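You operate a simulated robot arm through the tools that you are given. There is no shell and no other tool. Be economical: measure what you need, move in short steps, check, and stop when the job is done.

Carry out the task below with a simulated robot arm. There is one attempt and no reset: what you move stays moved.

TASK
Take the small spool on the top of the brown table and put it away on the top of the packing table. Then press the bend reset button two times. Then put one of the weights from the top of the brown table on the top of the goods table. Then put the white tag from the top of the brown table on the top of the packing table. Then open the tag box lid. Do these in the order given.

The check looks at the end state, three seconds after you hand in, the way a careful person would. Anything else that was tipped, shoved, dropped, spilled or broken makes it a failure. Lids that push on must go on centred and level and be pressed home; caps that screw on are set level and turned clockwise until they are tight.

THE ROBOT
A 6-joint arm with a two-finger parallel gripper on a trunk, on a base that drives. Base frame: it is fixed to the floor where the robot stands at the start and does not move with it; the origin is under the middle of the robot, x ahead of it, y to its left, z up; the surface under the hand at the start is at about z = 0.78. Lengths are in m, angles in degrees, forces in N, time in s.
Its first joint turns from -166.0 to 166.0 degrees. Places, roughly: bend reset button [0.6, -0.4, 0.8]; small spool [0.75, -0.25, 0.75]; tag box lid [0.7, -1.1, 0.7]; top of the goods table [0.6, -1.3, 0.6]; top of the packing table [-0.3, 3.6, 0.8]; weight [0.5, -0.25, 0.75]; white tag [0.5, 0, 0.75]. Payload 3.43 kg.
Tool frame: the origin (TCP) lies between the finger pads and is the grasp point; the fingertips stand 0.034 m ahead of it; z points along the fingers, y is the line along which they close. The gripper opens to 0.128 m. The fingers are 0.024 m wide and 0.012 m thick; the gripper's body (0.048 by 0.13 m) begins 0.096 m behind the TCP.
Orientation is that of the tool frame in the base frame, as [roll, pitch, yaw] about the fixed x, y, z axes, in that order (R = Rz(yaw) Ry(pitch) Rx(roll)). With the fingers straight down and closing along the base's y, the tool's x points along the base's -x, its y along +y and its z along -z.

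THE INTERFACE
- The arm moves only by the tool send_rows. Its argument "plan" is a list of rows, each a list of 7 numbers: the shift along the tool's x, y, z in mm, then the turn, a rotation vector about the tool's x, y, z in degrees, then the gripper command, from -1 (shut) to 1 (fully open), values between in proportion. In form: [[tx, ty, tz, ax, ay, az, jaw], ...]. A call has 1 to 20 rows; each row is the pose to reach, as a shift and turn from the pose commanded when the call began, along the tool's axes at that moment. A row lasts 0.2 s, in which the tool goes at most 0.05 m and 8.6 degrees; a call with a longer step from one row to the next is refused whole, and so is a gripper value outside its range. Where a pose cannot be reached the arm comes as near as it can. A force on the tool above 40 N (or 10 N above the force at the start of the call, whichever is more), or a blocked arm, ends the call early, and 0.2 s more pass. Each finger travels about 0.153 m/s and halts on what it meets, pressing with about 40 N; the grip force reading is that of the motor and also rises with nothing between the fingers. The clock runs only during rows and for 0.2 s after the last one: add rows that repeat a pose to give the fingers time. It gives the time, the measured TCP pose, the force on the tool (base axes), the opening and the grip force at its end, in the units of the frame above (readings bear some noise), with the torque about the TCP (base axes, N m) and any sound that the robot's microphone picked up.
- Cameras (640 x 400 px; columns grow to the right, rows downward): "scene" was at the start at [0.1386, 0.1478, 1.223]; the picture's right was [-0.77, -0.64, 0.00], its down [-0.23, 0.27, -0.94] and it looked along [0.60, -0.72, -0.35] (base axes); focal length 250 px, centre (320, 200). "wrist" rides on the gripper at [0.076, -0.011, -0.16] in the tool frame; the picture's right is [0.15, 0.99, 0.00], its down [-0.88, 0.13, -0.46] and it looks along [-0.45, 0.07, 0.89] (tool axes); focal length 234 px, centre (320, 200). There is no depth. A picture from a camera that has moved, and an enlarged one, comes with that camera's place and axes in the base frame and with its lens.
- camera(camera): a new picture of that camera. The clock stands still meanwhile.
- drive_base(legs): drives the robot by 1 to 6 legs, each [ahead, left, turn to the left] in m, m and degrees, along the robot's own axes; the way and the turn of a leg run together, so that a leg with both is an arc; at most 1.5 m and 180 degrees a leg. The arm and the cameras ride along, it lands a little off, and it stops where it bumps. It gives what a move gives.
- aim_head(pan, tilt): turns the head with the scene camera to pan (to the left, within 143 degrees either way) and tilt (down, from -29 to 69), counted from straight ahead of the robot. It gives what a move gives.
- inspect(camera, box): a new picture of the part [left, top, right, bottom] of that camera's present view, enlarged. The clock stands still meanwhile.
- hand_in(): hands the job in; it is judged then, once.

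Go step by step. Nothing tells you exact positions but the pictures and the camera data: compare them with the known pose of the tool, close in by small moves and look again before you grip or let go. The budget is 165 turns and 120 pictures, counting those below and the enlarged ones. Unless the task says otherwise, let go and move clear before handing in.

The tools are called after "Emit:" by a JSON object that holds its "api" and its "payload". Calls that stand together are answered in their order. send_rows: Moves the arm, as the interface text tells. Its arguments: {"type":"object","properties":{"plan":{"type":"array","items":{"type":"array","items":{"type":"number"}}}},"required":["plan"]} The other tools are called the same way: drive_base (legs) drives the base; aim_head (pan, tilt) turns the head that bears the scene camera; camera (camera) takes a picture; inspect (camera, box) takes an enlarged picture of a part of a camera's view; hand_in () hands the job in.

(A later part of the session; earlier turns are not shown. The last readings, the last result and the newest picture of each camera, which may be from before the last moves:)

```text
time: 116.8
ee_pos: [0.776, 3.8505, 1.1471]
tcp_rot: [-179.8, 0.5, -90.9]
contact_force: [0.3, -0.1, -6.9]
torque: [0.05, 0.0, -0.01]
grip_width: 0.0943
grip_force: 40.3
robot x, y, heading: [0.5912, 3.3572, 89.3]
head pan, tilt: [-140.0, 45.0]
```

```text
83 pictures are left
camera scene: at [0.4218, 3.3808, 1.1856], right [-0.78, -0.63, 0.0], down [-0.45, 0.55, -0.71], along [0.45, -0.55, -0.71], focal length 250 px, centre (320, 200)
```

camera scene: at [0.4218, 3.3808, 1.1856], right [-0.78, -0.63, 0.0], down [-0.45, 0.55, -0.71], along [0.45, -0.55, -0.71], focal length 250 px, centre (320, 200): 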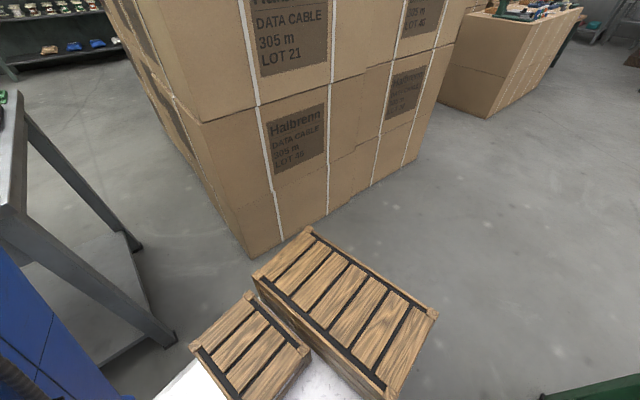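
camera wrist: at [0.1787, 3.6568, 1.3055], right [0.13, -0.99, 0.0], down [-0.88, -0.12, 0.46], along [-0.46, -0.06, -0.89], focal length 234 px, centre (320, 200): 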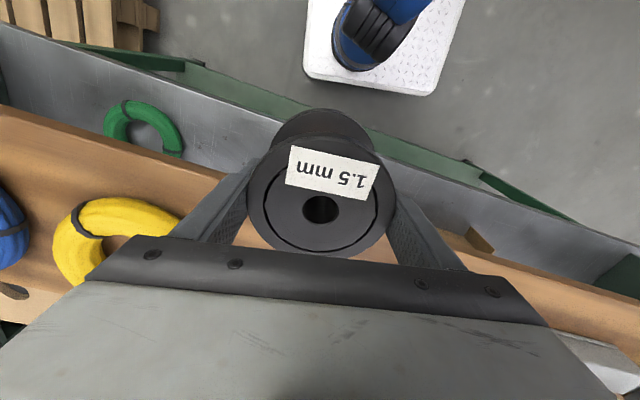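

The crates ride on my own base, so that is fine. Now I move the hand over the grey table's bare corner and look down with the wrist camera.

Emit:
{"api": "send_rows", "payload": {"plan": [[5, -45, 0, 0, 0, 0, -0.2], [10, -90, 0, 0, 0, 0, -0.2], [15, -135, 0, 0, 0, 0, -0.2], [20, -180, 0, 0, 0, 0, -0.2], [25, -225, 0, 0, 0, 0, -0.2], [30, -270, 0, 0, 0, 0, -0.2], [35, -315, 0, 0, 0, 0, -0.2], [40, -360, 0, 0, 0, 0, -0.2], [40, -360, 0, 0, 0, 0, -0.2]]}}

Emit:
{"api": "camera", "payload": {"camera": "wrist"}}

Emit:
{"api": "aim_head", "payload": {"pan": -40, "tilt": 25}}

Emit:
{"api": "camera", "payload": {"camera": "scene"}}

```text
time: 118.8
ee_pos: [1.1378, 3.8041, 1.1479]
tcp_rot: [-179.6, 0.4, -90.9]
contact_force: [0.5, 0.3, -6.1]
torque: [0.01, 0.03, -0.03]
grip_width: 0.0941
grip_force: 40.0
robot x, y, heading: [0.5899, 3.36, 89.0]
head pan, tilt: [-140.0, 45.0]
```

```text
82 pictures are left
camera wrist: at [1.1478, 3.7276, 1.3069], right [-0.99, -0.13, -0.01], down [-0.12, 0.88, 0.46], along [-0.06, 0.46, -0.89], focal length 234 px, centre (320, 200)
```

wrist: 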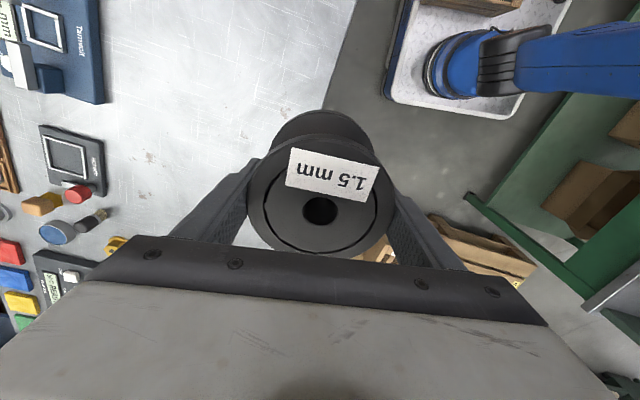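

```text
time: 120.6
ee_pos: [1.1364, 3.8059, 1.1484]
tcp_rot: [-179.7, 0.4, -91.0]
contact_force: [-1.0, -0.1, -7.4]
torque: [0.03, 0.02, -0.02]
grip_width: 0.0944
grip_force: 40.2
robot x, y, heading: [0.5878, 3.3618, 88.9]
head pan, tilt: [-40.0, 25.0]
```

```text
81 pictures are left
camera scene: at [0.431, 3.5135, 1.2162], right [0.76, -0.66, 0.0], down [-0.28, -0.32, -0.91], along [0.59, 0.68, -0.42], focal length 250 px, centre (320, 200)
```

scene: 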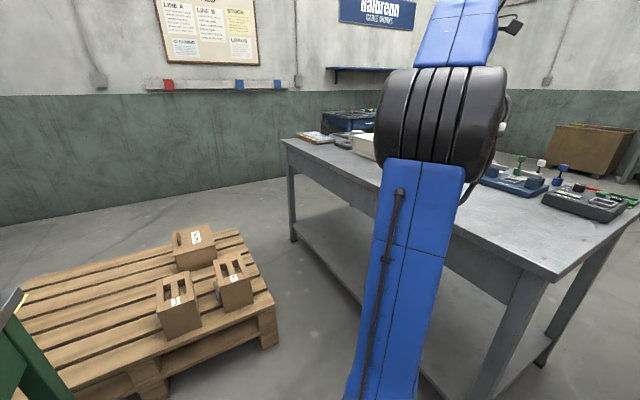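

I need the grey table's edge more precisely; enlarging the wrist view.

Emit:
{"api": "inspect", "payload": {"camera": "wrist", "box": [160, 0, 480, 200]}}

```text
2.00 times, centred on (320, 100) of wrist
camera zoom: at [1.1474, 3.7279, 1.3069], right [-0.99, -0.13, -0.01], down [-0.12, 0.88, 0.46], along [-0.06, 0.46, -0.89], focal length 468 px, centre (320, 400)
```

zoom: 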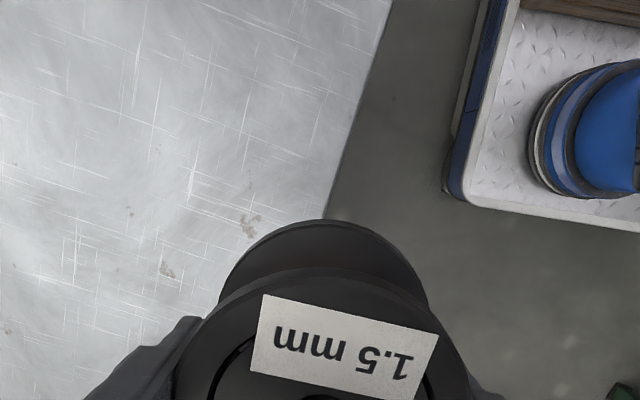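

Edge is at x≈1.145 for y 3.80. I'll move 8 cm further in, lower to just above the surface (about 0.83), then step down until it touches.

Emit:
{"api": "send_rows", "payload": {"plan": [[0, -42, 0, 0, 0, 0, -0.2], [0, -83, 0, 0, 0, 0, -0.2], [0, -83, 45, 0, 0, 0, -0.2], [0, -83, 90, 0, 0, 0, -0.2], [0, -83, 135, 0, 0, 0, -0.2], [0, -83, 180, 0, 0, 0, -0.2], [0, -83, 215, 0, 0, 0, -0.2], [0, -83, 215, 0, 0, 0, -0.2]]}}

Emit:
{"api": "aim_head", "payload": {"pan": -30, "tilt": 15}}

Emit:
{"api": "camera", "payload": {"camera": "scene"}}

Emit:
{"api": "send_rows", "payload": {"plan": [[0, 0, 5, 0, 0, 0, -0.2], [0, 0, 10, 0, 0, 0, -0.2], [0, 0, 15, 0, 0, 0, -0.2], [0, 0, 20, 0, 0, 0, -0.2], [0, 0, 25, 0, 0, 0, -0.2], [0, 0, 30, 0, 0, 0, -0.2], [0, 0, 35, 0, 0, 0, -0.2], [0, 0, 40, 0, 0, 0, -0.2], [0, 0, 45, 0, 0, 0, -0.2], [0, 0, 50, 0, 0, 0, -0.2], [0, 0, 55, 0, 0, 0, -0.2], [0, 0, 60, 0, 0, 0, -0.2], [0, 0, 65, 0, 0, 0, -0.2], [0, 0, 70, 0, 0, 0, -0.2], [0, 0, 75, 0, 0, 0, -0.2], [0, 0, 80, 0, 0, 0, -0.2]]}}

```text
time: 122.4
ee_pos: [1.2203, 3.8036, 0.9348]
tcp_rot: [-179.7, 0.4, -90.9]
contact_force: [-0.3, 0.3, -6.4]
torque: [0.03, -0.05, -0.01]
grip_width: 0.0942
grip_force: 40.5
robot x, y, heading: [0.5855, 3.3596, 89.2]
head pan, tilt: [-40.0, 25.0]
```

```text
time: 123.1
ee_pos: [1.2192, 3.8038, 0.9348]
tcp_rot: [-179.7, 0.4, -91.0]
contact_force: [0.2, 0.5, -6.8]
torque: [0.01, -0.02, 0.01]
grip_width: 0.0944
grip_force: 39.9
robot x, y, heading: [0.5899, 3.36, 89.1]
head pan, tilt: [-30.0, 15.0]
```

```text
79 pictures are left
camera scene: at [0.4187, 3.524, 1.2324], right [0.86, -0.51, 0.0], down [-0.13, -0.22, -0.97], along [0.5, 0.83, -0.26], focal length 250 px, centre (320, 200)
```

scene: 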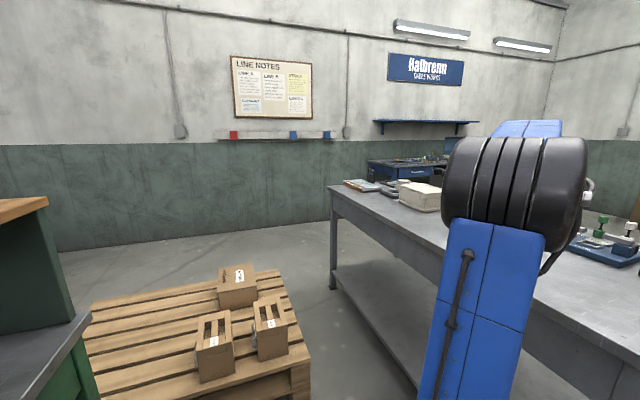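

```text
time: 125.0
ee_pos: [1.2196, 3.8043, 0.896]
tcp_rot: [-179.3, 0.5, -90.9]
contact_force: [-3.4, -2.8, 12.2]
torque: [0.54, 0.56, 0.22]
grip_width: 0.094
grip_force: 40.4
robot x, y, heading: [0.5907, 3.3622, 89.0]
head pan, tilt: [-30.0, 15.0]
stopped in row 9: the force on the tool passed its limit at 48 N (the readings are from after the stop); the commanded pose is now the measured one
```

Touched down at TCP 0.896 (surface ≈0.85). Releasing and rising.

Emit:
{"api": "send_rows", "payload": {"plan": [[0, 0, -2, 0, 0, 0, 0.7], [0, 0, -2, 0, 0, 0, 1], [0, 0, -2, 0, 0, 0, 1], [0, 0, -40, 0, 0, 0, 1], [0, 0, -85, 0, 0, 0, 1], [0, 0, -130, 0, 0, 0, 1], [0, 0, -175, 0, 0, 0, 1], [0, 0, -175, 0, 0, 0, 1]]}}

Emit:
{"api": "camera", "payload": {"camera": "wrist"}}

```text
time: 126.8
ee_pos: [1.2199, 3.805, 1.069]
tcp_rot: [-179.6, 0.4, -90.9]
contact_force: [0.6, 0.0, -0.3]
torque: [-0.03, 0.0, 0.01]
grip_width: 0.1282
grip_force: 0.0
robot x, y, heading: [0.5901, 3.3628, 89.2]
head pan, tilt: [-30.0, 15.0]
```

```text
78 pictures are left
camera wrist: at [1.2288, 3.7267, 1.2275], right [-0.99, -0.13, -0.01], down [-0.12, 0.88, 0.46], along [-0.05, 0.46, -0.89], focal length 234 px, centre (320, 200)
```

wrist: 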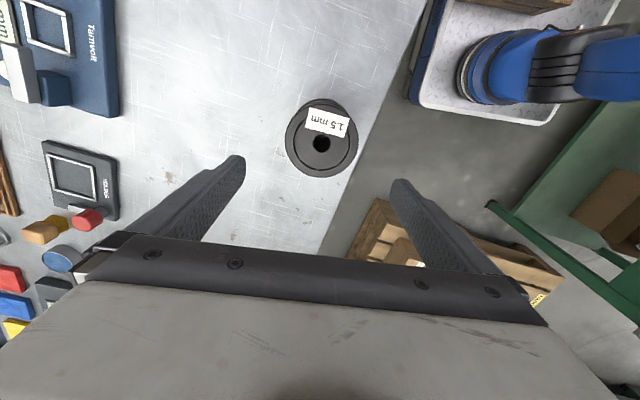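

The spool stands steady on the grey table at (1.22,3.805). I'll pull the hand back, drive ahead so the spool is directly to my right, and then rotate the hand.

Emit:
{"api": "send_rows", "payload": {"plan": [[0, 45, 0, 0, 0, 0, 1], [0, 90, 0, 0, 0, 0, 1], [0, 135, 0, 0, 0, 0, 1], [0, 180, 0, 0, 0, 0, 1], [45, 180, 0, 0, 0, 0, 1], [90, 180, 0, 0, 0, 0, 1], [90, 180, 0, 0, 0, 0, 1]]}}

Emit:
{"api": "drive_base", "payload": {"legs": [[0.38, 0, 0]]}}

Emit:
{"api": "send_rows", "payload": {"plan": [[45, 0, 0, 0, 0, 8, 1], [90, 0, 0, 0, 0, 16, 1], [135, 0, 0, 0, 0, 24, 1], [180, 0, 0, 0, 0, 32, 1], [225, 0, 0, 0, 0, 40, 1], [270, 0, 0, 0, 0, 48, 1], [270, 0, 0, 0, 0, 56, 1], [270, 0, 0, 0, 0, 64, 1], [270, 0, 0, 0, 0, 72, 1], [270, 0, 0, 0, 0, 80, 1], [270, 0, 0, 0, 0, 80, 1]]}}

```text
time: 128.4
ee_pos: [1.0346, 3.7154, 1.0681]
tcp_rot: [-179.3, 0.6, -90.9]
contact_force: [-0.4, 0.4, 0.1]
torque: [-0.01, -0.02, 0.0]
grip_width: 0.1281
grip_force: 0.0
robot x, y, heading: [0.5908, 3.3587, 89.0]
head pan, tilt: [-30.0, 15.0]
```

```text
time: 130.8
ee_pos: [1.0427, 4.0895, 1.0679]
tcp_rot: [-179.5, 0.5, -91.0]
contact_force: [-0.4, 0.2, -0.1]
torque: [0.03, 0.0, 0.03]
grip_width: 0.1279
grip_force: 0.0
robot x, y, heading: [0.5984, 3.7333, 88.8]
head pan, tilt: [-30.0, 15.0]
```

```text
time: 133.2
ee_pos: [1.0361, 3.8184, 1.0646]
tcp_rot: [179.6, 0.7, -171.2]
contact_force: [-0.7, 0.0, -1.2]
torque: [-0.01, 0.01, 0.0]
grip_width: 0.1279
grip_force: 0.1
robot x, y, heading: [0.5959, 3.7345, 89.0]
head pan, tilt: [-30.0, 15.0]
```

Now tilting the hand toward horizontal.

Emit:
{"api": "send_rows", "payload": {"plan": [[0, 0, 0, 0, -8, 0, 1], [0, 0, 0, 0, -16, 0, 1], [0, 0, 0, 0, -24, 0, 1], [0, 0, 0, 0, -32, 0, 1], [0, 0, 0, 0, -40, 0, 1], [0, 0, 0, 0, -48, 0, 1], [0, 0, 0, 0, -56, 0, 1], [0, 0, 0, 0, -64, 0, 1], [0, 0, 0, 0, -72, 0, 1], [0, 0, 0, 0, -80, 0, 1], [0, 0, 0, 0, -80, 0, 1]]}}

Emit:
{"api": "camera", "payload": {"camera": "wrist"}}

Emit:
{"api": "aim_head", "payload": {"pan": -95, "tilt": 20}}

Emit:
{"api": "camera", "payload": {"camera": "scene"}}

```text
time: 135.6
ee_pos: [1.0364, 3.8196, 1.0655]
tcp_rot: [177.8, 80.7, -173.4]
contact_force: [-0.5, 0.6, 0.0]
torque: [-0.01, 0.03, -0.02]
grip_width: 0.1281
grip_force: 0.0
robot x, y, heading: [0.596, 3.7387, 88.9]
head pan, tilt: [-30.0, 15.0]
```

```text
77 pictures are left
camera wrist: at [0.8719, 3.7825, 1.016], right [-0.18, 0.97, -0.14], down [-0.32, 0.08, 0.94], along [0.93, 0.21, 0.3], focal length 234 px, centre (320, 200)
```

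wrist: 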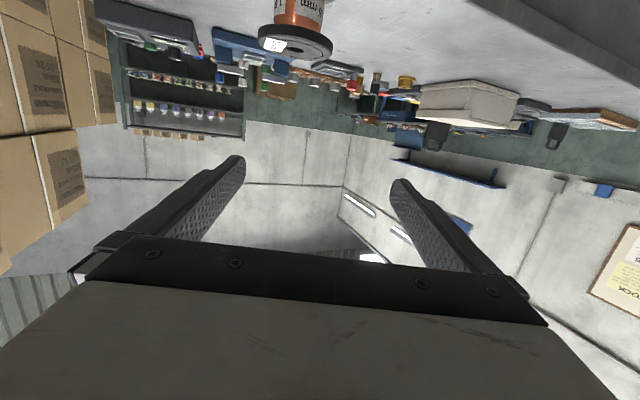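

```text
time: 137.0
ee_pos: [1.0366, 3.8192, 1.0657]
tcp_rot: [177.5, 80.6, -173.6]
contact_force: [-0.3, 0.6, 1.1]
torque: [0.01, -0.02, 0.01]
grip_width: 0.1281
grip_force: 0.0
robot x, y, heading: [0.5952, 3.7347, 89.1]
head pan, tilt: [-95.0, 20.0]
```

```text
76 pictures are left
camera scene: at [0.4699, 3.8096, 1.2243], right [-0.11, -0.99, 0.0], down [-0.34, 0.04, -0.94], along [0.93, -0.1, -0.34], focal length 250 px, centre (320, 200)
```

scene: 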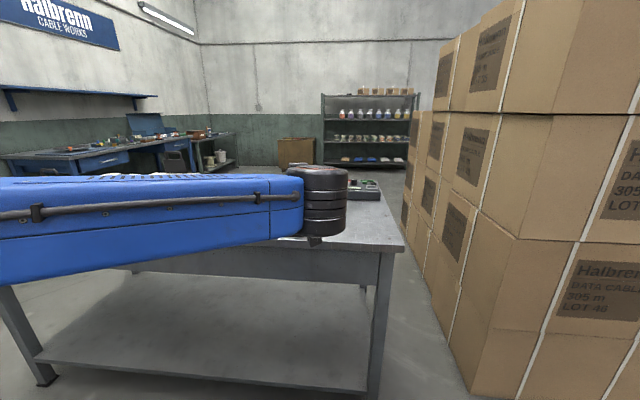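

The hand is nearly horizontal. Moving to a pre-grasp point 13 cm short of the spool, at its mid-height.

Emit:
{"api": "send_rows", "payload": {"plan": [[37, -11, 19, 0, 0, 0, 1], [74, -22, 38, 0, 0, 0, 1], [111, -33, 57, 0, 0, 0, 1], [147.5, -44, 75.4, 0, 0, 0, 1], [147.5, -44, 75.4, 0, 0, 0, 1]]}}

Emit:
{"api": "camera", "payload": {"camera": "wrist"}}

Emit:
{"api": "camera", "payload": {"camera": "scene"}}

```text
time: 138.2
ee_pos: [1.0933, 3.7843, 0.91]
tcp_rot: [177.7, 80.7, -173.5]
contact_force: [-0.4, -0.2, 0.0]
torque: [-0.02, 0.02, 0.0]
grip_width: 0.1279
grip_force: 0.0
robot x, y, heading: [0.5973, 3.7361, 88.9]
head pan, tilt: [-95.0, 20.0]
```

```text
75 pictures are left
camera wrist: at [0.9292, 3.7471, 0.8602], right [-0.18, 0.97, -0.14], down [-0.32, 0.07, 0.94], along [0.93, 0.21, 0.3], focal length 234 px, centre (320, 200)
```

wrist: 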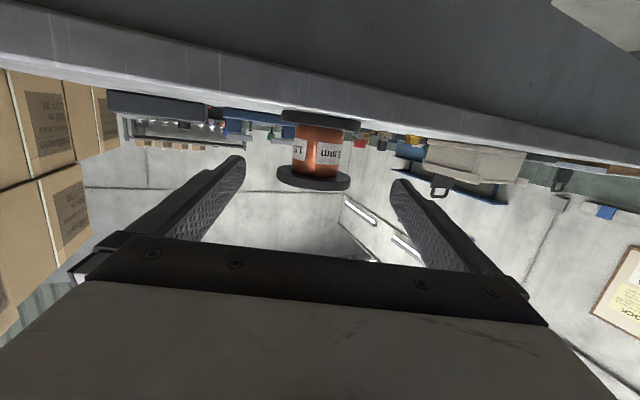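

```text
74 pictures are left
camera scene: at [0.4699, 3.8095, 1.2243], right [-0.11, -0.99, 0.0], down [-0.34, 0.04, -0.94], along [0.93, -0.1, -0.34], focal length 250 px, centre (320, 200)
```

scene: 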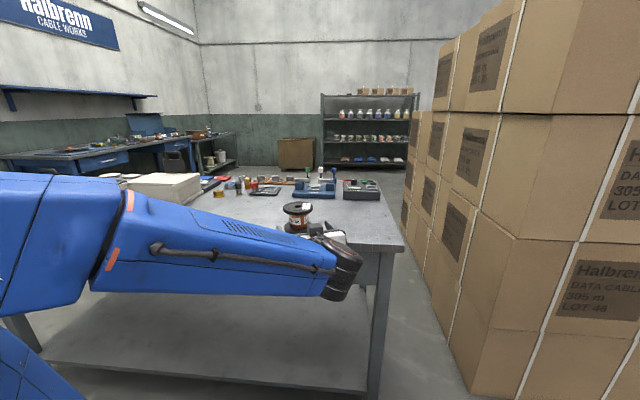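

The spool is centred exactly where computed (z≈0.887). Advancing and closing on the core.

Emit:
{"api": "send_rows", "payload": {"plan": [[0, 0, 35, 0, 0, 0, 1], [0, 0, 70, 0, 0, 0, 1], [0, 0, 100, 0, 0, 0, 1], [0, 0, 130, 0, 0, 0, 1], [0, 0, 130, 0, 0, 0, 1]]}}

Emit:
{"api": "camera", "payload": {"camera": "wrist"}}

Emit:
{"api": "inspect", "payload": {"camera": "scene", "box": [220, 160, 420, 290]}}

```text
time: 139.4
ee_pos: [1.223, 3.8057, 0.8865]
tcp_rot: [177.8, 80.7, -173.3]
contact_force: [0.2, -1.6, 0.0]
torque: [-0.02, 0.02, 0.02]
grip_width: 0.1278
grip_force: 0.1
robot x, y, heading: [0.5984, 3.7366, 88.9]
head pan, tilt: [-95.0, 20.0]
```

```text
73 pictures are left
camera wrist: at [1.0577, 3.7679, 0.837], right [-0.18, 0.97, -0.14], down [-0.32, 0.08, 0.94], along [0.93, 0.21, 0.3], focal length 234 px, centre (320, 200)
```

wrist: 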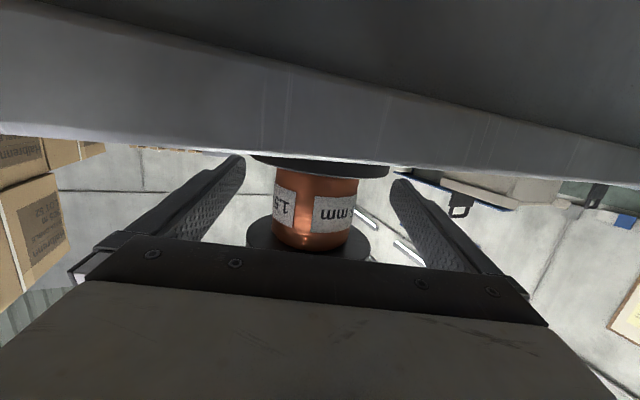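

```text
3.08 times, centred on (320, 225) of scene
camera zoom: at [0.47, 3.8095, 1.2243], right [-0.11, -0.99, 0.0], down [-0.34, 0.04, -0.94], along [0.93, -0.1, -0.34], focal length 771 px, centre (320, 123)
```

zoom: 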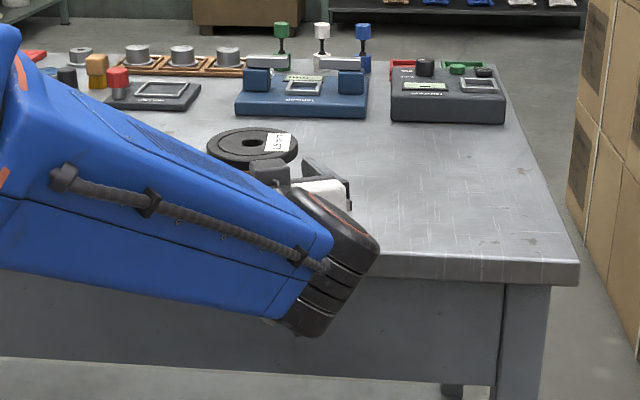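

The fingers flank the core. Closing and lifting slightly.

Emit:
{"api": "send_rows", "payload": {"plan": [[0, 0, 0, 0, 0, 0, 0.5], [0, 0, 0, 0, 0, 0, 0], [0, 0, 0, 0, 0, 0, -0.5], [0, 0, 0, 0, 0, 0, -0.7], [0, 0, 0, 0, 0, 0, -0.7], [-20, 0, -3, 0, 0, 0, -0.7], [-50, 0, -8, 0, 0, 0, -0.7], [-50, 0, -8, 0, 0, 0, -0.7]]}}

Emit:
{"api": "camera", "payload": {"camera": "wrist"}}

```text
time: 141.2
ee_pos: [1.2209, 3.8033, 0.936]
tcp_rot: [177.3, 80.6, -173.7]
contact_force: [-0.7, 0.2, -7.1]
torque: [-0.01, -0.06, 0.03]
grip_width: 0.0587
grip_force: 40.6
robot x, y, heading: [0.5946, 3.7328, 89.0]
head pan, tilt: [-95.0, 20.0]
```

```text
71 pictures are left
camera wrist: at [1.0558, 3.7659, 0.8868], right [-0.18, 0.97, -0.14], down [-0.32, 0.07, 0.94], along [0.93, 0.21, 0.3], focal length 234 px, centre (320, 200)
```

wrist: 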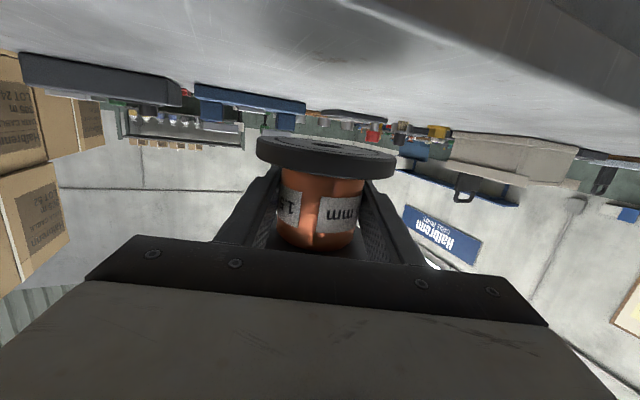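

Spool is firmly held by its core (upright). I'll retract and raise the hand, then drive out, turn around, and come back so the packing table is on my right.

Emit:
{"api": "send_rows", "payload": {"plan": [[-40, 0, -20, 0, 0, 0, -0.7], [-60, 0, -60, 0, 0, 0, -0.7], [-60, 0, -105, 0, 0, 0, -0.7], [-60, 0, -150, 0, 0, 0, -0.7], [-60, 0, -195, 0, 0, 0, -0.7], [-60, 0, -195, 0, 0, 0, -0.7]]}}

Emit:
{"api": "drive_base", "payload": {"legs": [[-0.75, 0.12, 0], [-0.9, 0.3, 0]]}}

```text
time: 142.6
ee_pos: [1.0417, 3.775, 1.0282]
tcp_rot: [177.5, 80.7, -173.6]
contact_force: [-0.3, -0.3, -7.4]
torque: [0.0, -0.01, 0.03]
grip_width: 0.0585
grip_force: 39.7
robot x, y, heading: [0.5965, 3.7359, 88.9]
head pan, tilt: [-95.0, 20.0]
```

```text
time: 151.2
ee_pos: [0.5698, 2.1276, 1.0278]
tcp_rot: [177.5, 80.7, -175.2]
contact_force: [0.3, -0.5, -6.7]
torque: [0.03, -0.03, 0.0]
grip_width: 0.0585
grip_force: 39.4
robot x, y, heading: [0.1239, 2.1049, 87.3]
head pan, tilt: [-95.0, 20.0]
```

Turning around, then coming back up the aisle.

Emit:
{"api": "drive_base", "payload": {"legs": [[0, 0, 180]]}}

Emit:
{"api": "drive_base", "payload": {"legs": [[0, 0.48, 0], [-1.45, 0, 0]]}}

Emit:
{"api": "aim_head", "payload": {"pan": -90, "tilt": 25}}

Emit:
{"api": "camera", "payload": {"camera": "scene"}}

Emit:
{"api": "camera", "payload": {"camera": "wrist"}}

```text
time: 158.9
ee_pos: [-0.3204, 2.0936, 1.0285]
tcp_rot: [177.5, 80.6, 2.1]
contact_force: [-0.5, 0.3, -6.8]
torque: [0.0, -0.01, -0.04]
grip_width: 0.0585
grip_force: 40.0
robot x, y, heading: [0.1271, 2.0979, -95.4]
head pan, tilt: [-95.0, 20.0]
```

```text
time: 168.4
ee_pos: [0.2774, 3.4846, 1.0282]
tcp_rot: [177.4, 80.5, 2.3]
contact_force: [0.2, 1.3, -7.2]
torque: [-0.03, 0.02, 0.01]
grip_width: 0.0587
grip_force: 40.3
robot x, y, heading: [0.7187, 3.4907, -95.3]
head pan, tilt: [-95.0, 20.0]
```

```text
time: 169.1
ee_pos: [0.2766, 3.4852, 1.0283]
tcp_rot: [177.4, 80.6, 2.1]
contact_force: [0.3, 1.1, -6.1]
torque: [0.02, 0.07, 0.02]
grip_width: 0.0585
grip_force: 39.9
robot x, y, heading: [0.7225, 3.4917, -95.2]
head pan, tilt: [-90.0, 25.0]
```

```text
70 pictures are left
camera scene: at [0.8408, 3.3993, 1.2162], right [0.09, 1.0, 0.0], down [0.42, -0.04, -0.91], along [-0.9, 0.08, -0.42], focal length 250 px, centre (320, 200)
```

scene: 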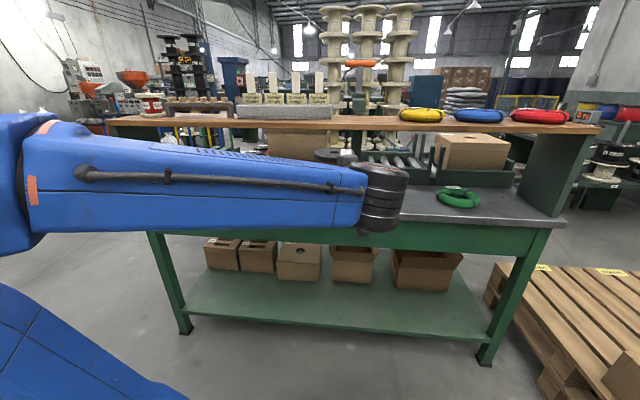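

```text
69 pictures are left
camera wrist: at [0.4461, 3.5094, 0.9788], right [0.11, -0.98, -0.14], down [0.32, -0.1, 0.94], along [-0.94, -0.14, 0.3], focal length 234 px, centre (320, 200)
```

wrist: 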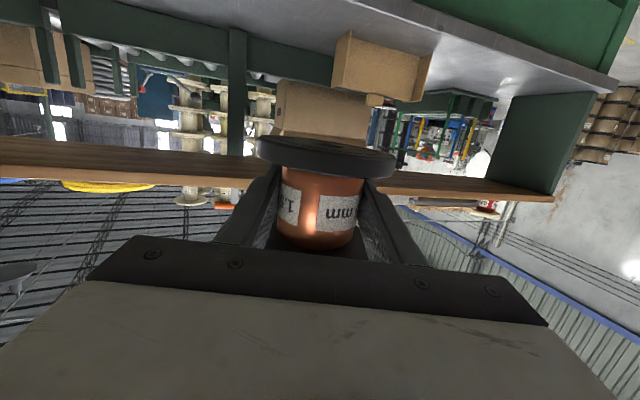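

I'm beside the packing table. I need its edge precisely; enlarging views.

Emit:
{"api": "inspect", "payload": {"camera": "scene", "box": [340, 90, 620, 260]}}

Emit:
{"api": "inspect", "payload": {"camera": "wrist", "box": [200, 0, 640, 200]}}

```text
2.29 times, centred on (480, 175) of scene
camera zoom: at [0.8408, 3.3993, 1.2162], right [0.09, 1.0, 0.0], down [0.42, -0.04, -0.91], along [-0.9, 0.08, -0.42], focal length 573 px, centre (-46, 257)
```

zoom: 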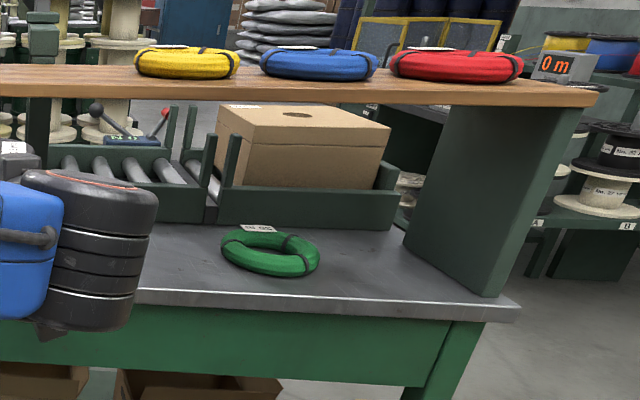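

```text
1.45 times, centred on (420, 100) of wrist
camera zoom: at [0.4461, 3.5094, 0.9788], right [0.11, -0.98, -0.14], down [0.32, -0.1, 0.94], along [-0.94, -0.14, 0.3], focal length 341 px, centre (174, 346)
```

zoom: 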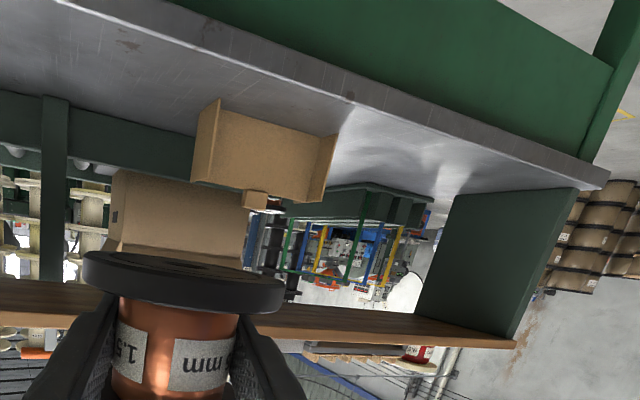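

Edge is near x≈0.03–0.06 at y 3.57. I'll bring the spool low and just outside the edge, then look again.

Emit:
{"api": "send_rows", "payload": {"plan": [[16, -17, 31, 0, 0, 0, -0.7], [33, -33, 63, 0, 0, 0, -0.7], [49, -50, 94, 0, 0, 0, -0.7], [65, -67, 125, 0, 0, 0, -0.7], [82, -83, 157, 0, 0, 0, -0.7], [98, -100, 188, 0, 0, 0, -0.7], [98, -100, 188, 0, 0, 0, -0.7]]}}

Emit:
{"api": "camera", "payload": {"camera": "wrist"}}

Emit:
{"api": "camera", "payload": {"camera": "scene"}}

```text
time: 170.7
ee_pos: [0.0999, 3.5713, 0.9]
tcp_rot: [177.4, 80.6, 2.1]
contact_force: [0.1, -0.4, -6.0]
torque: [0.01, 0.03, 0.01]
grip_width: 0.0586
grip_force: 39.7
robot x, y, heading: [0.7221, 3.4934, -95.0]
head pan, tilt: [-90.0, 25.0]
```

```text
66 pictures are left
camera wrist: at [0.2687, 3.5949, 0.851], right [0.11, -0.98, -0.14], down [0.32, -0.1, 0.94], along [-0.94, -0.14, 0.3], focal length 234 px, centre (320, 200)
```

wrist: 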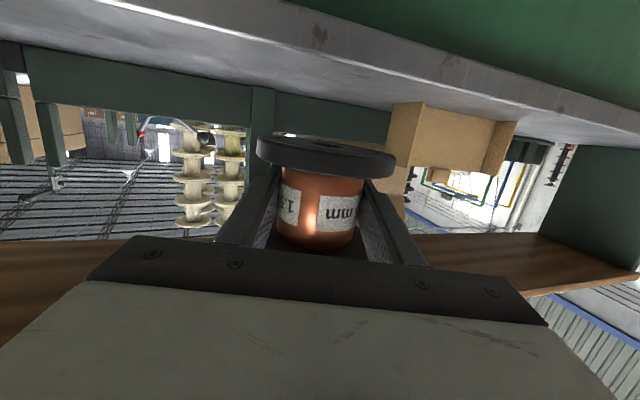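

```text
65 pictures are left
camera scene: at [0.8408, 3.3992, 1.2162], right [0.09, 1.0, 0.0], down [0.42, -0.04, -0.91], along [-0.9, 0.08, -0.42], focal length 250 px, centre (320, 200)
```

scene: 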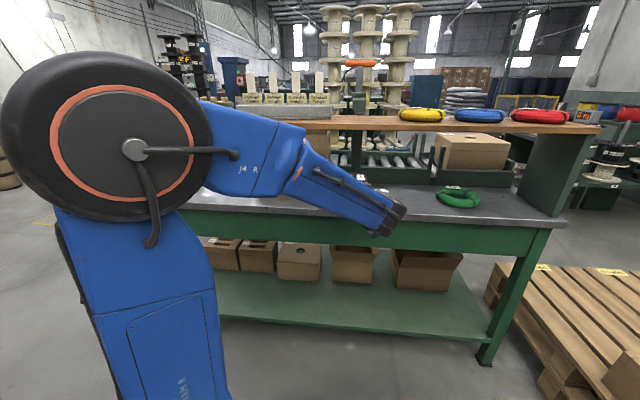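

Emit:
{"api": "inspect", "payload": {"camera": "wrist", "box": [200, 0, 440, 160]}}

```text
2.50 times, centred on (320, 80) of wrist
camera zoom: at [0.2687, 3.5949, 0.851], right [0.11, -0.98, -0.14], down [0.32, -0.1, 0.94], along [-0.94, -0.14, 0.3], focal length 585 px, centre (320, 500)
```

zoom: 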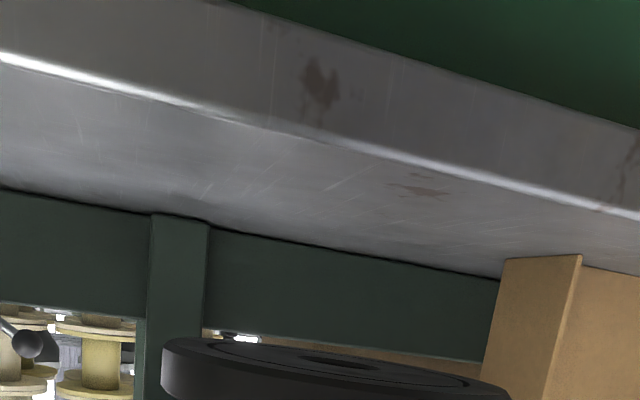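

The edge is at x≈0.057, top z≈0.80. Moving in over the table, then lowering to contact.

Emit:
{"api": "send_rows", "payload": {"plan": [[5, -3, 41, 0, 0, 0, -0.7], [10, -7, 82, 0, 0, 0, -0.7], [15, -10, 124, 0, 0, 0, -0.7], [15, -10, 124, 0, 0, 0, -0.7]]}}

Emit:
{"api": "send_rows", "payload": {"plan": [[5, 0, 1, 0, 0, 0, -0.7], [10, 0, 2, 0, 0, 0, -0.7], [15, 0, 2, 0, 0, 0, -0.7], [20, 0, 3, 0, 0, 0, -0.7], [24, 0, 4, 0, 0, 0, -0.7], [28, 0, 5, 0, 0, 0, -0.7], [32, 0, 5, 0, 0, 0, -0.7], [36, 0, 6, 0, 0, 0, -0.7], [40, 0, 7, 0, 0, 0, -0.7], [44, 0, 7, 0, 0, 0, -0.7]]}}

Emit:
{"api": "camera", "payload": {"camera": "wrist"}}

```text
time: 171.7
ee_pos: [-0.0211, 3.5699, 0.8655]
tcp_rot: [177.4, 80.6, 2.3]
contact_force: [0.3, 0.8, -6.2]
torque: [0.02, 0.04, 0.0]
grip_width: 0.0584
grip_force: 39.8
robot x, y, heading: [0.7187, 3.4907, -95.1]
head pan, tilt: [-90.0, 25.0]
```

```text
time: 173.7
ee_pos: [-0.022, 3.5702, 0.8284]
tcp_rot: [179.0, 81.1, 3.8]
contact_force: [-0.8, -0.2, 4.8]
torque: [0.57, 0.03, 0.02]
grip_width: 0.0586
grip_force: 40.1
robot x, y, heading: [0.7215, 3.4895, -95.4]
head pan, tilt: [-90.0, 25.0]
stopped in row 10: the force on the tool passed its limit at 45 N (the readings are from after the stop); the commanded pose is now the measured one
```

```text
63 pictures are left
camera wrist: at [0.1474, 3.594, 0.7788], right [0.11, -0.98, -0.14], down [0.32, -0.1, 0.94], along [-0.94, -0.15, 0.31], focal length 234 px, centre (320, 200)
```

wrist: 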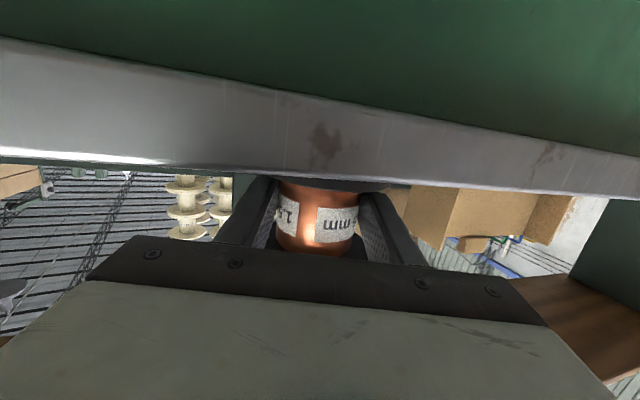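

Contact made. Opening and drawing straight back.

Emit:
{"api": "send_rows", "payload": {"plan": [[-1, 0, 0, 0, 0, 0, -0.3], [-1, 0, 0, 0, 0, 0, 0.3], [-1, 0, 0, 0, 0, 0, 0.9], [-1, 0, 0, 0, 0, 0, 0.9], [-1, 0, -35, 0, 0, 0, 0.9], [-1, 0, -75, 0, 0, 0, 0.9], [-1, 0, -115, 0, 0, 0, 0.9], [-1, 0, -155, 0, 0, 0, 0.9], [-1, 0, -190, 0, 0, 0, 0.9], [-1, 0, -190, 0, 0, 0, 0.9]]}}

Emit:
{"api": "camera", "payload": {"camera": "wrist"}}

```text
time: 175.9
ee_pos: [0.165, 3.5845, 0.8597]
tcp_rot: [178.4, 81.0, 3.2]
contact_force: [-0.1, -0.8, 0.0]
torque: [0.02, 0.0, 0.02]
grip_width: 0.1216
grip_force: 0.1
robot x, y, heading: [0.7206, 3.4895, -95.2]
head pan, tilt: [-90.0, 25.0]
```

```text
62 pictures are left
camera wrist: at [0.3356, 3.6105, 0.8091], right [0.11, -0.98, -0.14], down [0.32, -0.1, 0.94], along [-0.94, -0.15, 0.31], focal length 234 px, centre (320, 200)
```

wrist: 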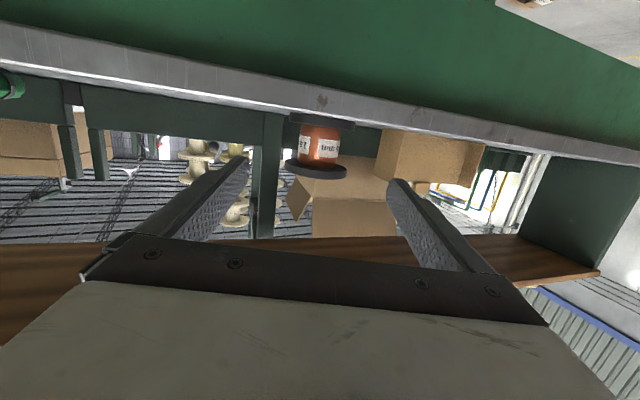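

The spool stands on the packing table. Now I return the hand to pointing down and drive back to the brown table for the reset button.

Emit:
{"api": "send_rows", "payload": {"plan": [[-30, 0, -30, 0, 0, 0, 0.9], [-60, 0, -60, 0, 0, 0, 0.9], [-90, 0, -70, 0, 8, 0, 0.9], [-90, 0, -70, 0, 16, 0, 0.9], [-90, 0, -70, 0, 24, 0, 0.9], [-90, 0, -70, 0, 32, 0, 0.9], [-90, 0, -70, 0, 40, 0, 0.9], [-90, 0, -70, 0, 48, 0, 0.9], [-90, 0, -70, 0, 56, 0, 0.9], [-90, 0, -70, 0, 64, 0, 0.9], [-90, 0, -70, 0, 72, 0, 0.9], [-90, 0, -70, 0, 80, 0, 0.9], [-90, 0, -70, 0, 80, 0, 0.9]]}}

Emit:
{"api": "drive_base", "payload": {"legs": [[1.4, -0.3, 0], [1.4, 0, 0], [0.65, 0, 0]]}}

Emit:
{"api": "aim_head", "payload": {"pan": 20, "tilt": 35}}

Emit:
{"api": "camera", "payload": {"camera": "scene"}}

```text
time: 178.7
ee_pos: [0.2206, 3.5897, 0.959]
tcp_rot: [179.7, 0.9, 4.8]
contact_force: [0.1, -0.2, -1.5]
torque: [0.01, -0.01, -0.04]
grip_width: 0.1215
grip_force: 0.0
robot x, y, heading: [0.7234, 3.4899, -95.2]
head pan, tilt: [-90.0, 25.0]
```

```text
time: 195.7
ee_pos: [-0.3957, 0.1588, 0.9588]
tcp_rot: [179.8, 1.0, 5.4]
contact_force: [-1.0, 0.3, -0.1]
torque: [0.04, 0.03, -0.03]
grip_width: 0.1218
grip_force: 0.1
robot x, y, heading: [0.1045, 0.0657, -95.1]
head pan, tilt: [-90.0, 25.0]
```

```text
time: 197.6
ee_pos: [-0.396, 0.1567, 0.9587]
tcp_rot: [179.8, 1.0, 5.3]
contact_force: [0.2, -0.4, 0.7]
torque: [-0.01, -0.04, -0.01]
grip_width: 0.1215
grip_force: 0.1
robot x, y, heading: [0.1028, 0.0623, -94.9]
head pan, tilt: [20.0, 35.0]
```

```text
61 pictures are left
camera scene: at [0.3418, -0.1205, 1.2005], right [-0.96, -0.26, 0.0], down [-0.15, 0.55, -0.82], along [0.21, -0.79, -0.57], focal length 250 px, centre (320, 200)
```

scene: 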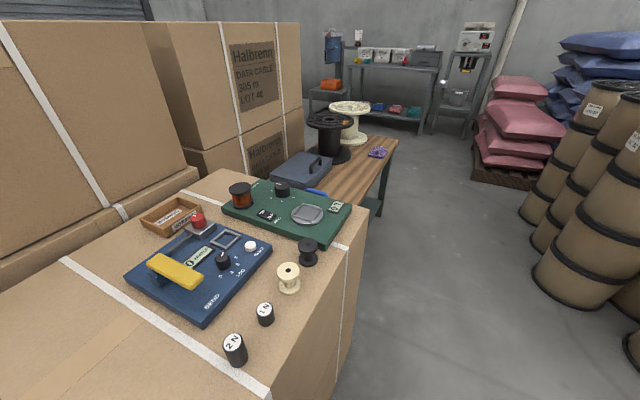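

I now see everything: reset button ≈(0.586,-0.453), weights 1 N ≈(0.484,-0.316) and 2 N ≈(0.50,-0.25), goods bench to the south with free wood near (0.47,-1.2). I'll drive to a spot serving both tables.

Emit:
{"api": "drive_base", "payload": {"legs": [[0.8, -0.03, 0], [0, 0, 95]]}}

Emit:
{"api": "aim_head", "payload": {"pan": -25, "tilt": 40}}

Emit:
{"api": "camera", "payload": {"camera": "scene"}}

```text
time: 203.8
ee_pos: [-0.472, -0.9621, 0.9587]
tcp_rot: [179.7, 1.0, 40.5]
contact_force: [-0.2, -0.5, -0.2]
torque: [0.0, 0.01, 0.02]
grip_width: 0.1216
grip_force: 0.0
robot x, y, heading: [-0.0076, -0.7493, -59.5]
head pan, tilt: [20.0, 35.0]
stopped in leg 2: the robot was blocked; the commanded pose is now the measured one
```

```text
time: 205.0
ee_pos: [-0.4707, -0.9622, 0.9579]
tcp_rot: [179.7, 1.0, 40.6]
contact_force: [-0.4, -0.8, 0.7]
torque: [-0.01, 0.03, 0.0]
grip_width: 0.1215
grip_force: 0.1
robot x, y, heading: [-0.0061, -0.749, -59.5]
head pan, tilt: [-25.0, 40.0]
```

```text
60 pictures are left
camera scene: at [0.2311, -0.7914, 1.1929], right [-1.0, -0.1, 0.0], down [-0.06, 0.64, -0.77], along [0.07, -0.76, -0.64], focal length 250 px, centre (320, 200)
```

scene: 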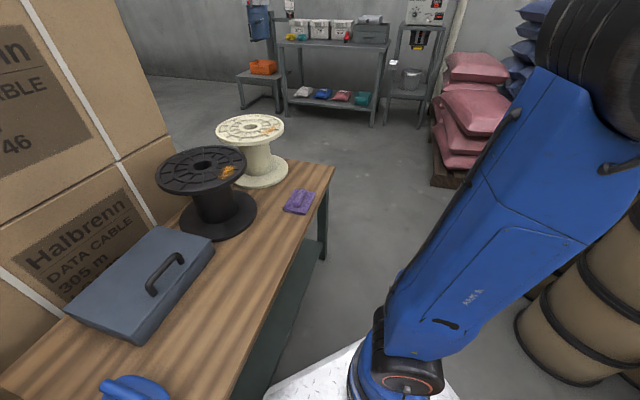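

My base corner touched the bench/box corner. I'll back away a bit and finish the turn.

Emit:
{"api": "drive_base", "payload": {"legs": [[-0.1, -0.08, 0], [0, 0, 59]]}}

Emit:
{"api": "aim_head", "payload": {"pan": 0, "tilt": 35}}

Emit:
{"api": "camera", "payload": {"camera": "scene"}}

```text
time: 208.2
ee_pos: [-0.383, -1.2283, 0.9586]
tcp_rot: [179.7, 1.0, 77.1]
contact_force: [0.3, 0.7, 0.0]
torque: [0.0, -0.05, 0.0]
grip_width: 0.1217
grip_force: 0.0
robot x, y, heading: [-0.1347, -0.78, -23.0]
head pan, tilt: [-25.0, 40.0]
stopped in leg 2: the robot was blocked; the commanded pose is now the measured one
```

```text
time: 209.0
ee_pos: [-0.3815, -1.228, 0.9586]
tcp_rot: [179.7, 1.0, 77.0]
contact_force: [0.4, 0.2, -0.4]
torque: [-0.02, 0.01, 0.05]
grip_width: 0.1217
grip_force: 0.1
robot x, y, heading: [-0.1362, -0.7792, -22.8]
head pan, tilt: [0.0, 35.0]
```

```text
59 pictures are left
camera scene: at [0.1042, -0.644, 1.2004], right [-0.39, -0.92, 0.0], down [-0.53, 0.23, -0.82], along [0.75, -0.32, -0.57], focal length 250 px, centre (320, 200)
```

scene: 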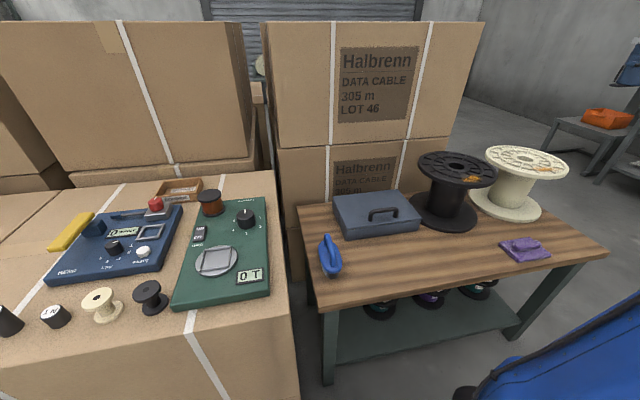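

I can reach everything from here. I'll raise the hand and swing it round toward the button in front.

Emit:
{"api": "send_rows", "payload": {"plan": [[8, 43, -9, 0, 0, -4, 0.2], [16, 86, -18, 0, 0, -8, 0], [24, 129, -27, 0, 0, -12, -0.5], [32, 172, -36, 0, 0, -16, -1], [40, 215, -45, 0, 0, -20, -1], [48, 258, -54, 0, 0, -24, -1], [56, 301, -63, 0, 0, -28, -1], [64, 344, -72, 0, 0, -32, -1], [72, 387, -81, 0, 0, -36, -1], [80, 430, -90, 0, 0, -40, -1], [87, 472, -100, 0, 0, -44, -1], [124, 496, -100, 0, 0, -48, -1], [161, 519, -100, 0, 0, -52, -1], [199, 543, -100, 0, 0, -56, -1], [236, 566, -100, 0, 0, -60, -1], [273, 590, -100, 0, 0, -64, -1], [311, 613, -100, 0, 0, -68, -1], [348, 637, -100, 0, 0, -72, -1], [386, 660, -100, 0, 0, -76, -1], [386, 660, -100, 0, 0, -76, -1]]}}

```text
time: 213.2
ee_pos: [0.3497, -0.9992, 1.0535]
tcp_rot: [-179.2, 0.5, 153.0]
contact_force: [1.0, 0.8, -0.3]
torque: [0.0, 0.03, 0.05]
grip_width: 0.0001
grip_force: 32.8
robot x, y, heading: [-0.1338, -0.7813, -23.0]
head pan, tilt: [0.0, 35.0]
```

Emit:
{"api": "send_rows", "payload": {"plan": [[3, 43, 6, 0, 0, -3, -1], [6, 86, 12, 0, 0, -6, -1], [9, 129, 18, 0, 0, -9, -1], [11, 171, 24, 0, 0, -12, -1], [14, 214, 30, 0, 0, -15, -1], [17, 257, 36, 0, 0, -18, -1], [20, 300, 42, 0, 0, -21, -1], [23, 343, 48, 0, 0, -24, -1], [26, 386, 54, 0, 0, -27, -1], [29, 429, 60, 0, 0, -27, -1], [31, 471, 70, 0, 0, -27, -1], [34, 514, 80, 0, 0, -27, -1], [37, 557, 90, 0, 0, -27, -1], [40, 600, 100, 0, 0, -27, -1], [40, 600, 110, 0, 0, -27, -1], [40, 600, 110, 0, 0, -27, -1]]}}

Emit:
{"api": "camera", "payload": {"camera": "wrist"}}

Emit:
{"api": "camera", "payload": {"camera": "scene"}}

```text
time: 216.6
ee_pos: [0.5855, -0.4467, 0.935]
tcp_rot: [-179.0, 0.0, -180.0]
contact_force: [0.3, 0.0, -0.1]
torque: [0.02, 0.0, -0.01]
grip_width: 0.0
grip_force: 32.4
robot x, y, heading: [-0.134, -0.7788, -23.0]
head pan, tilt: [0.0, 35.0]
```

```text
58 pictures are left
camera wrist: at [0.5092, -0.4554, 1.0951], right [-0.15, 0.99, -0.02], down [0.88, 0.14, 0.45], along [0.45, 0.05, -0.89], focal length 234 px, centre (320, 200)
```

wrist: 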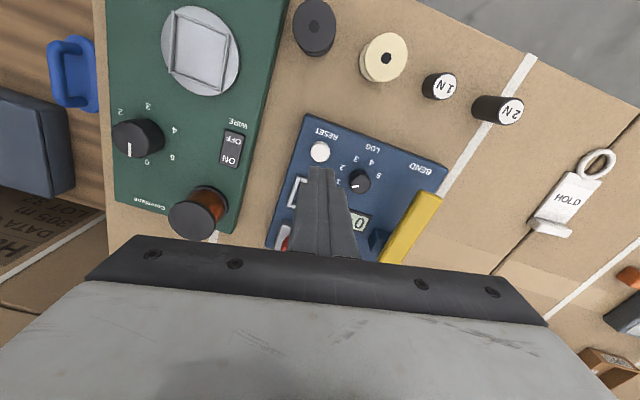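

```text
57 pictures are left
camera scene: at [0.1043, -0.6438, 1.2004], right [-0.39, -0.92, 0.0], down [-0.53, 0.22, -0.82], along [0.75, -0.32, -0.57], focal length 250 px, centre (320, 200)
```

scene: 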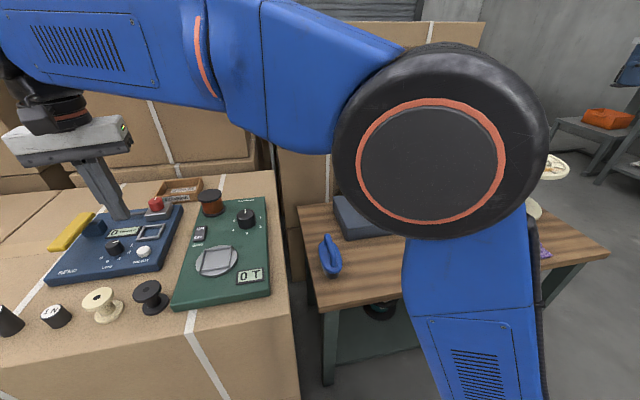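

Button is directly under the closed fingertips. Pressing down gently.

Emit:
{"api": "send_rows", "payload": {"plan": [[-1, -2, 30, 0, 0, 0, -1], [-1, -2, 55, 0, 0, 0, -1], [-1, -2, 59, 0, 0, 0, -1], [-1, -2, 63, 0, 0, 0, -1], [-1, -2, 67, 0, 0, 0, -1], [-1, -2, 70, 0, 0, 0, -1], [-1, -2, 73, 0, 0, 0, -1], [-1, -2, 76, 0, 0, 0, -1], [-1, -2, 79, 0, 0, 0, -1], [-1, -2, 82, 0, 0, 0, -1], [-1, -2, 85, 0, 0, 0, -1], [-1, -2, 88, 0, 0, 0, -1], [-1, -2, 91, 0, 0, 0, -1], [-1, -2, 94, 0, 0, 0, -1], [-1, -2, 97, 0, 0, 0, -1], [-1, -2, 100, 0, 0, 0, -1], [-1, -2, 103, 0, 0, 0, -1]]}}

Emit:
{"api": "camera", "payload": {"camera": "wrist"}}

```text
time: 220.1
ee_pos: [0.5862, -0.4522, 0.8419]
tcp_rot: [-179.5, 0.4, 179.9]
contact_force: [-2.2, -1.4, 23.3]
torque: [-0.08, 0.13, 0.01]
grip_width: 0.0
grip_force: 32.5
robot x, y, heading: [-0.1331, -0.7811, -23.3]
head pan, tilt: [0.0, 35.0]
heard: click
stopped in row 17: the force on the tool passed its limit at 42 N (the readings are from after the stop); the commanded pose is now the measured one
```

```text
56 pictures are left
camera wrist: at [0.5094, -0.4618, 1.0007], right [-0.14, 0.99, -0.01], down [0.88, 0.13, 0.46], along [0.46, 0.06, -0.89], focal length 234 px, centre (320, 200)
```

wrist: 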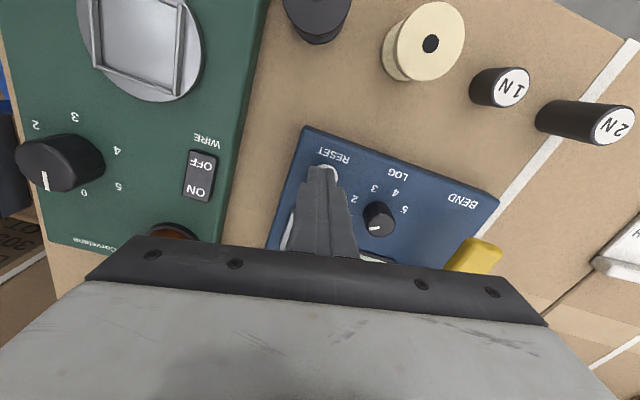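

One click. Lifting fully off, then pressing a second time.

Emit:
{"api": "send_rows", "payload": {"plan": [[0, 0, -10, 0, 0, 0, -1], [0, 0, -25, 0, 0, 0, -1], [0, 0, -25, 0, 0, 0, -1], [0, 0, -25, 0, 0, 0, -1]]}}

Emit:
{"api": "send_rows", "payload": {"plan": [[0, 0, 10, 0, 0, 0, -1], [0, 0, 14, 0, 0, 0, -1], [0, 0, 17, 0, 0, 0, -1], [0, 0, 20, 0, 0, 0, -1], [0, 0, 23, 0, 0, 0, -1], [0, 0, 26, 0, 0, 0, -1], [0, 0, 29, 0, 0, 0, -1], [0, 0, 32, 0, 0, 0, -1]]}}

Emit:
{"api": "send_rows", "payload": {"plan": [[0, 0, -10, 0, 0, 0, -1], [0, 0, -30, 0, 0, 0, -1], [0, 0, -70, 0, 0, 0, -1], [0, 0, -100, 0, 0, 0, -1], [0, 0, -100, 0, 0, 0, -1]]}}

Emit:
{"api": "camera", "payload": {"camera": "wrist"}}

```text
time: 221.1
ee_pos: [0.5864, -0.4495, 0.8634]
tcp_rot: [-179.2, 0.2, 179.9]
contact_force: [-1.2, 0.6, -0.2]
torque: [-0.03, 0.0, -0.01]
grip_width: 0.0
grip_force: 33.1
robot x, y, heading: [-0.1356, -0.7787, -23.2]
head pan, tilt: [0.0, 35.0]
```

```text
time: 222.7
ee_pos: [0.5856, -0.4521, 0.8422]
tcp_rot: [-179.6, 0.7, 179.9]
contact_force: [-1.8, -0.6, 23.0]
torque: [-0.06, 0.13, -0.04]
grip_width: 0.0
grip_force: 33.0
robot x, y, heading: [-0.1357, -0.7844, -23.0]
head pan, tilt: [0.0, 35.0]
heard: click
stopped in row 7: the force on the tool passed its limit at 43 N (the readings are from after the stop); the commanded pose is now the measured one
```

```text
time: 223.9
ee_pos: [0.5865, -0.452, 0.9384]
tcp_rot: [-179.4, 0.5, 179.9]
contact_force: [0.6, -0.6, -0.7]
torque: [0.02, 0.02, -0.01]
grip_width: 0.0002
grip_force: 33.5
robot x, y, heading: [-0.1374, -0.7795, -23.1]
head pan, tilt: [0.0, 35.0]
```

```text
55 pictures are left
camera wrist: at [0.5109, -0.461, 1.0968], right [-0.15, 0.99, -0.01], down [0.88, 0.13, 0.46], along [0.46, 0.06, -0.89], focal length 234 px, centre (320, 200)
```

wrist: 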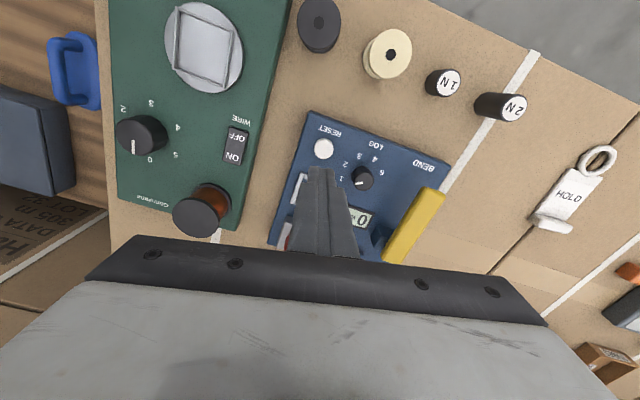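

Two clicks heard, and the button has sprung back. Now to the 1 N weight: I'll move over it and rotate so the fingers close along x, clear of its neighbours.

Emit:
{"api": "send_rows", "payload": {"plan": [[9, 12, -5, 0, 0, -8.2, -1], [18, 25, -5, 0, 0, -16.4, -1], [27, 37, -5, 0, 0, -24.6, -1], [36, 50, -5, 0, 0, -32.8, -1], [46, 62, -5, 0, 0, -41, -0.5], [55, 75, -5, 0, 0, -49, 0], [64, 87, -5, 0, 0, -57, 0], [73, 100, -5, 0, 0, -65, 0], [82, 112, -5, 0, 0, -73, 0], [91, 125, -5, 0, 0, -81, 0], [91, 125, -5, 0, 0, -89.5, 0], [91, 125, -5, 0, 0, -89.5, 0]]}}

Emit:
{"api": "camera", "payload": {"camera": "wrist"}}

```text
time: 226.5
ee_pos: [0.4946, -0.3275, 0.94]
tcp_rot: [-179.5, -0.6, -90.5]
contact_force: [-0.8, 0.1, 0.2]
torque: [0.01, 0.01, -0.01]
grip_width: 0.0642
grip_force: 0.1
robot x, y, heading: [-0.134, -0.7791, -23.0]
head pan, tilt: [0.0, 35.0]
```

```text
54 pictures are left
camera wrist: at [0.5049, -0.4004, 1.1007], right [-0.99, -0.14, -0.01], down [-0.13, 0.89, 0.45], along [-0.06, 0.44, -0.9], focal length 234 px, centre (320, 200)
```

wrist: 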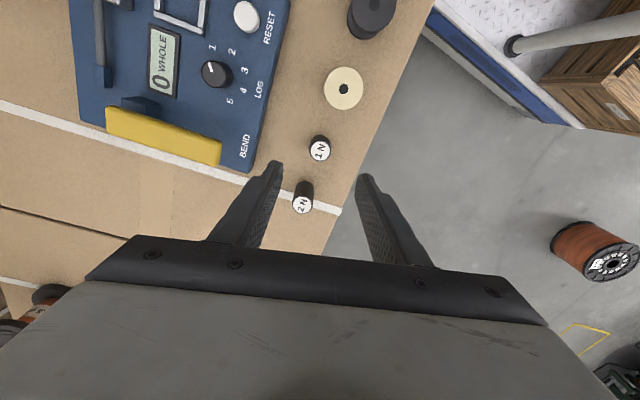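

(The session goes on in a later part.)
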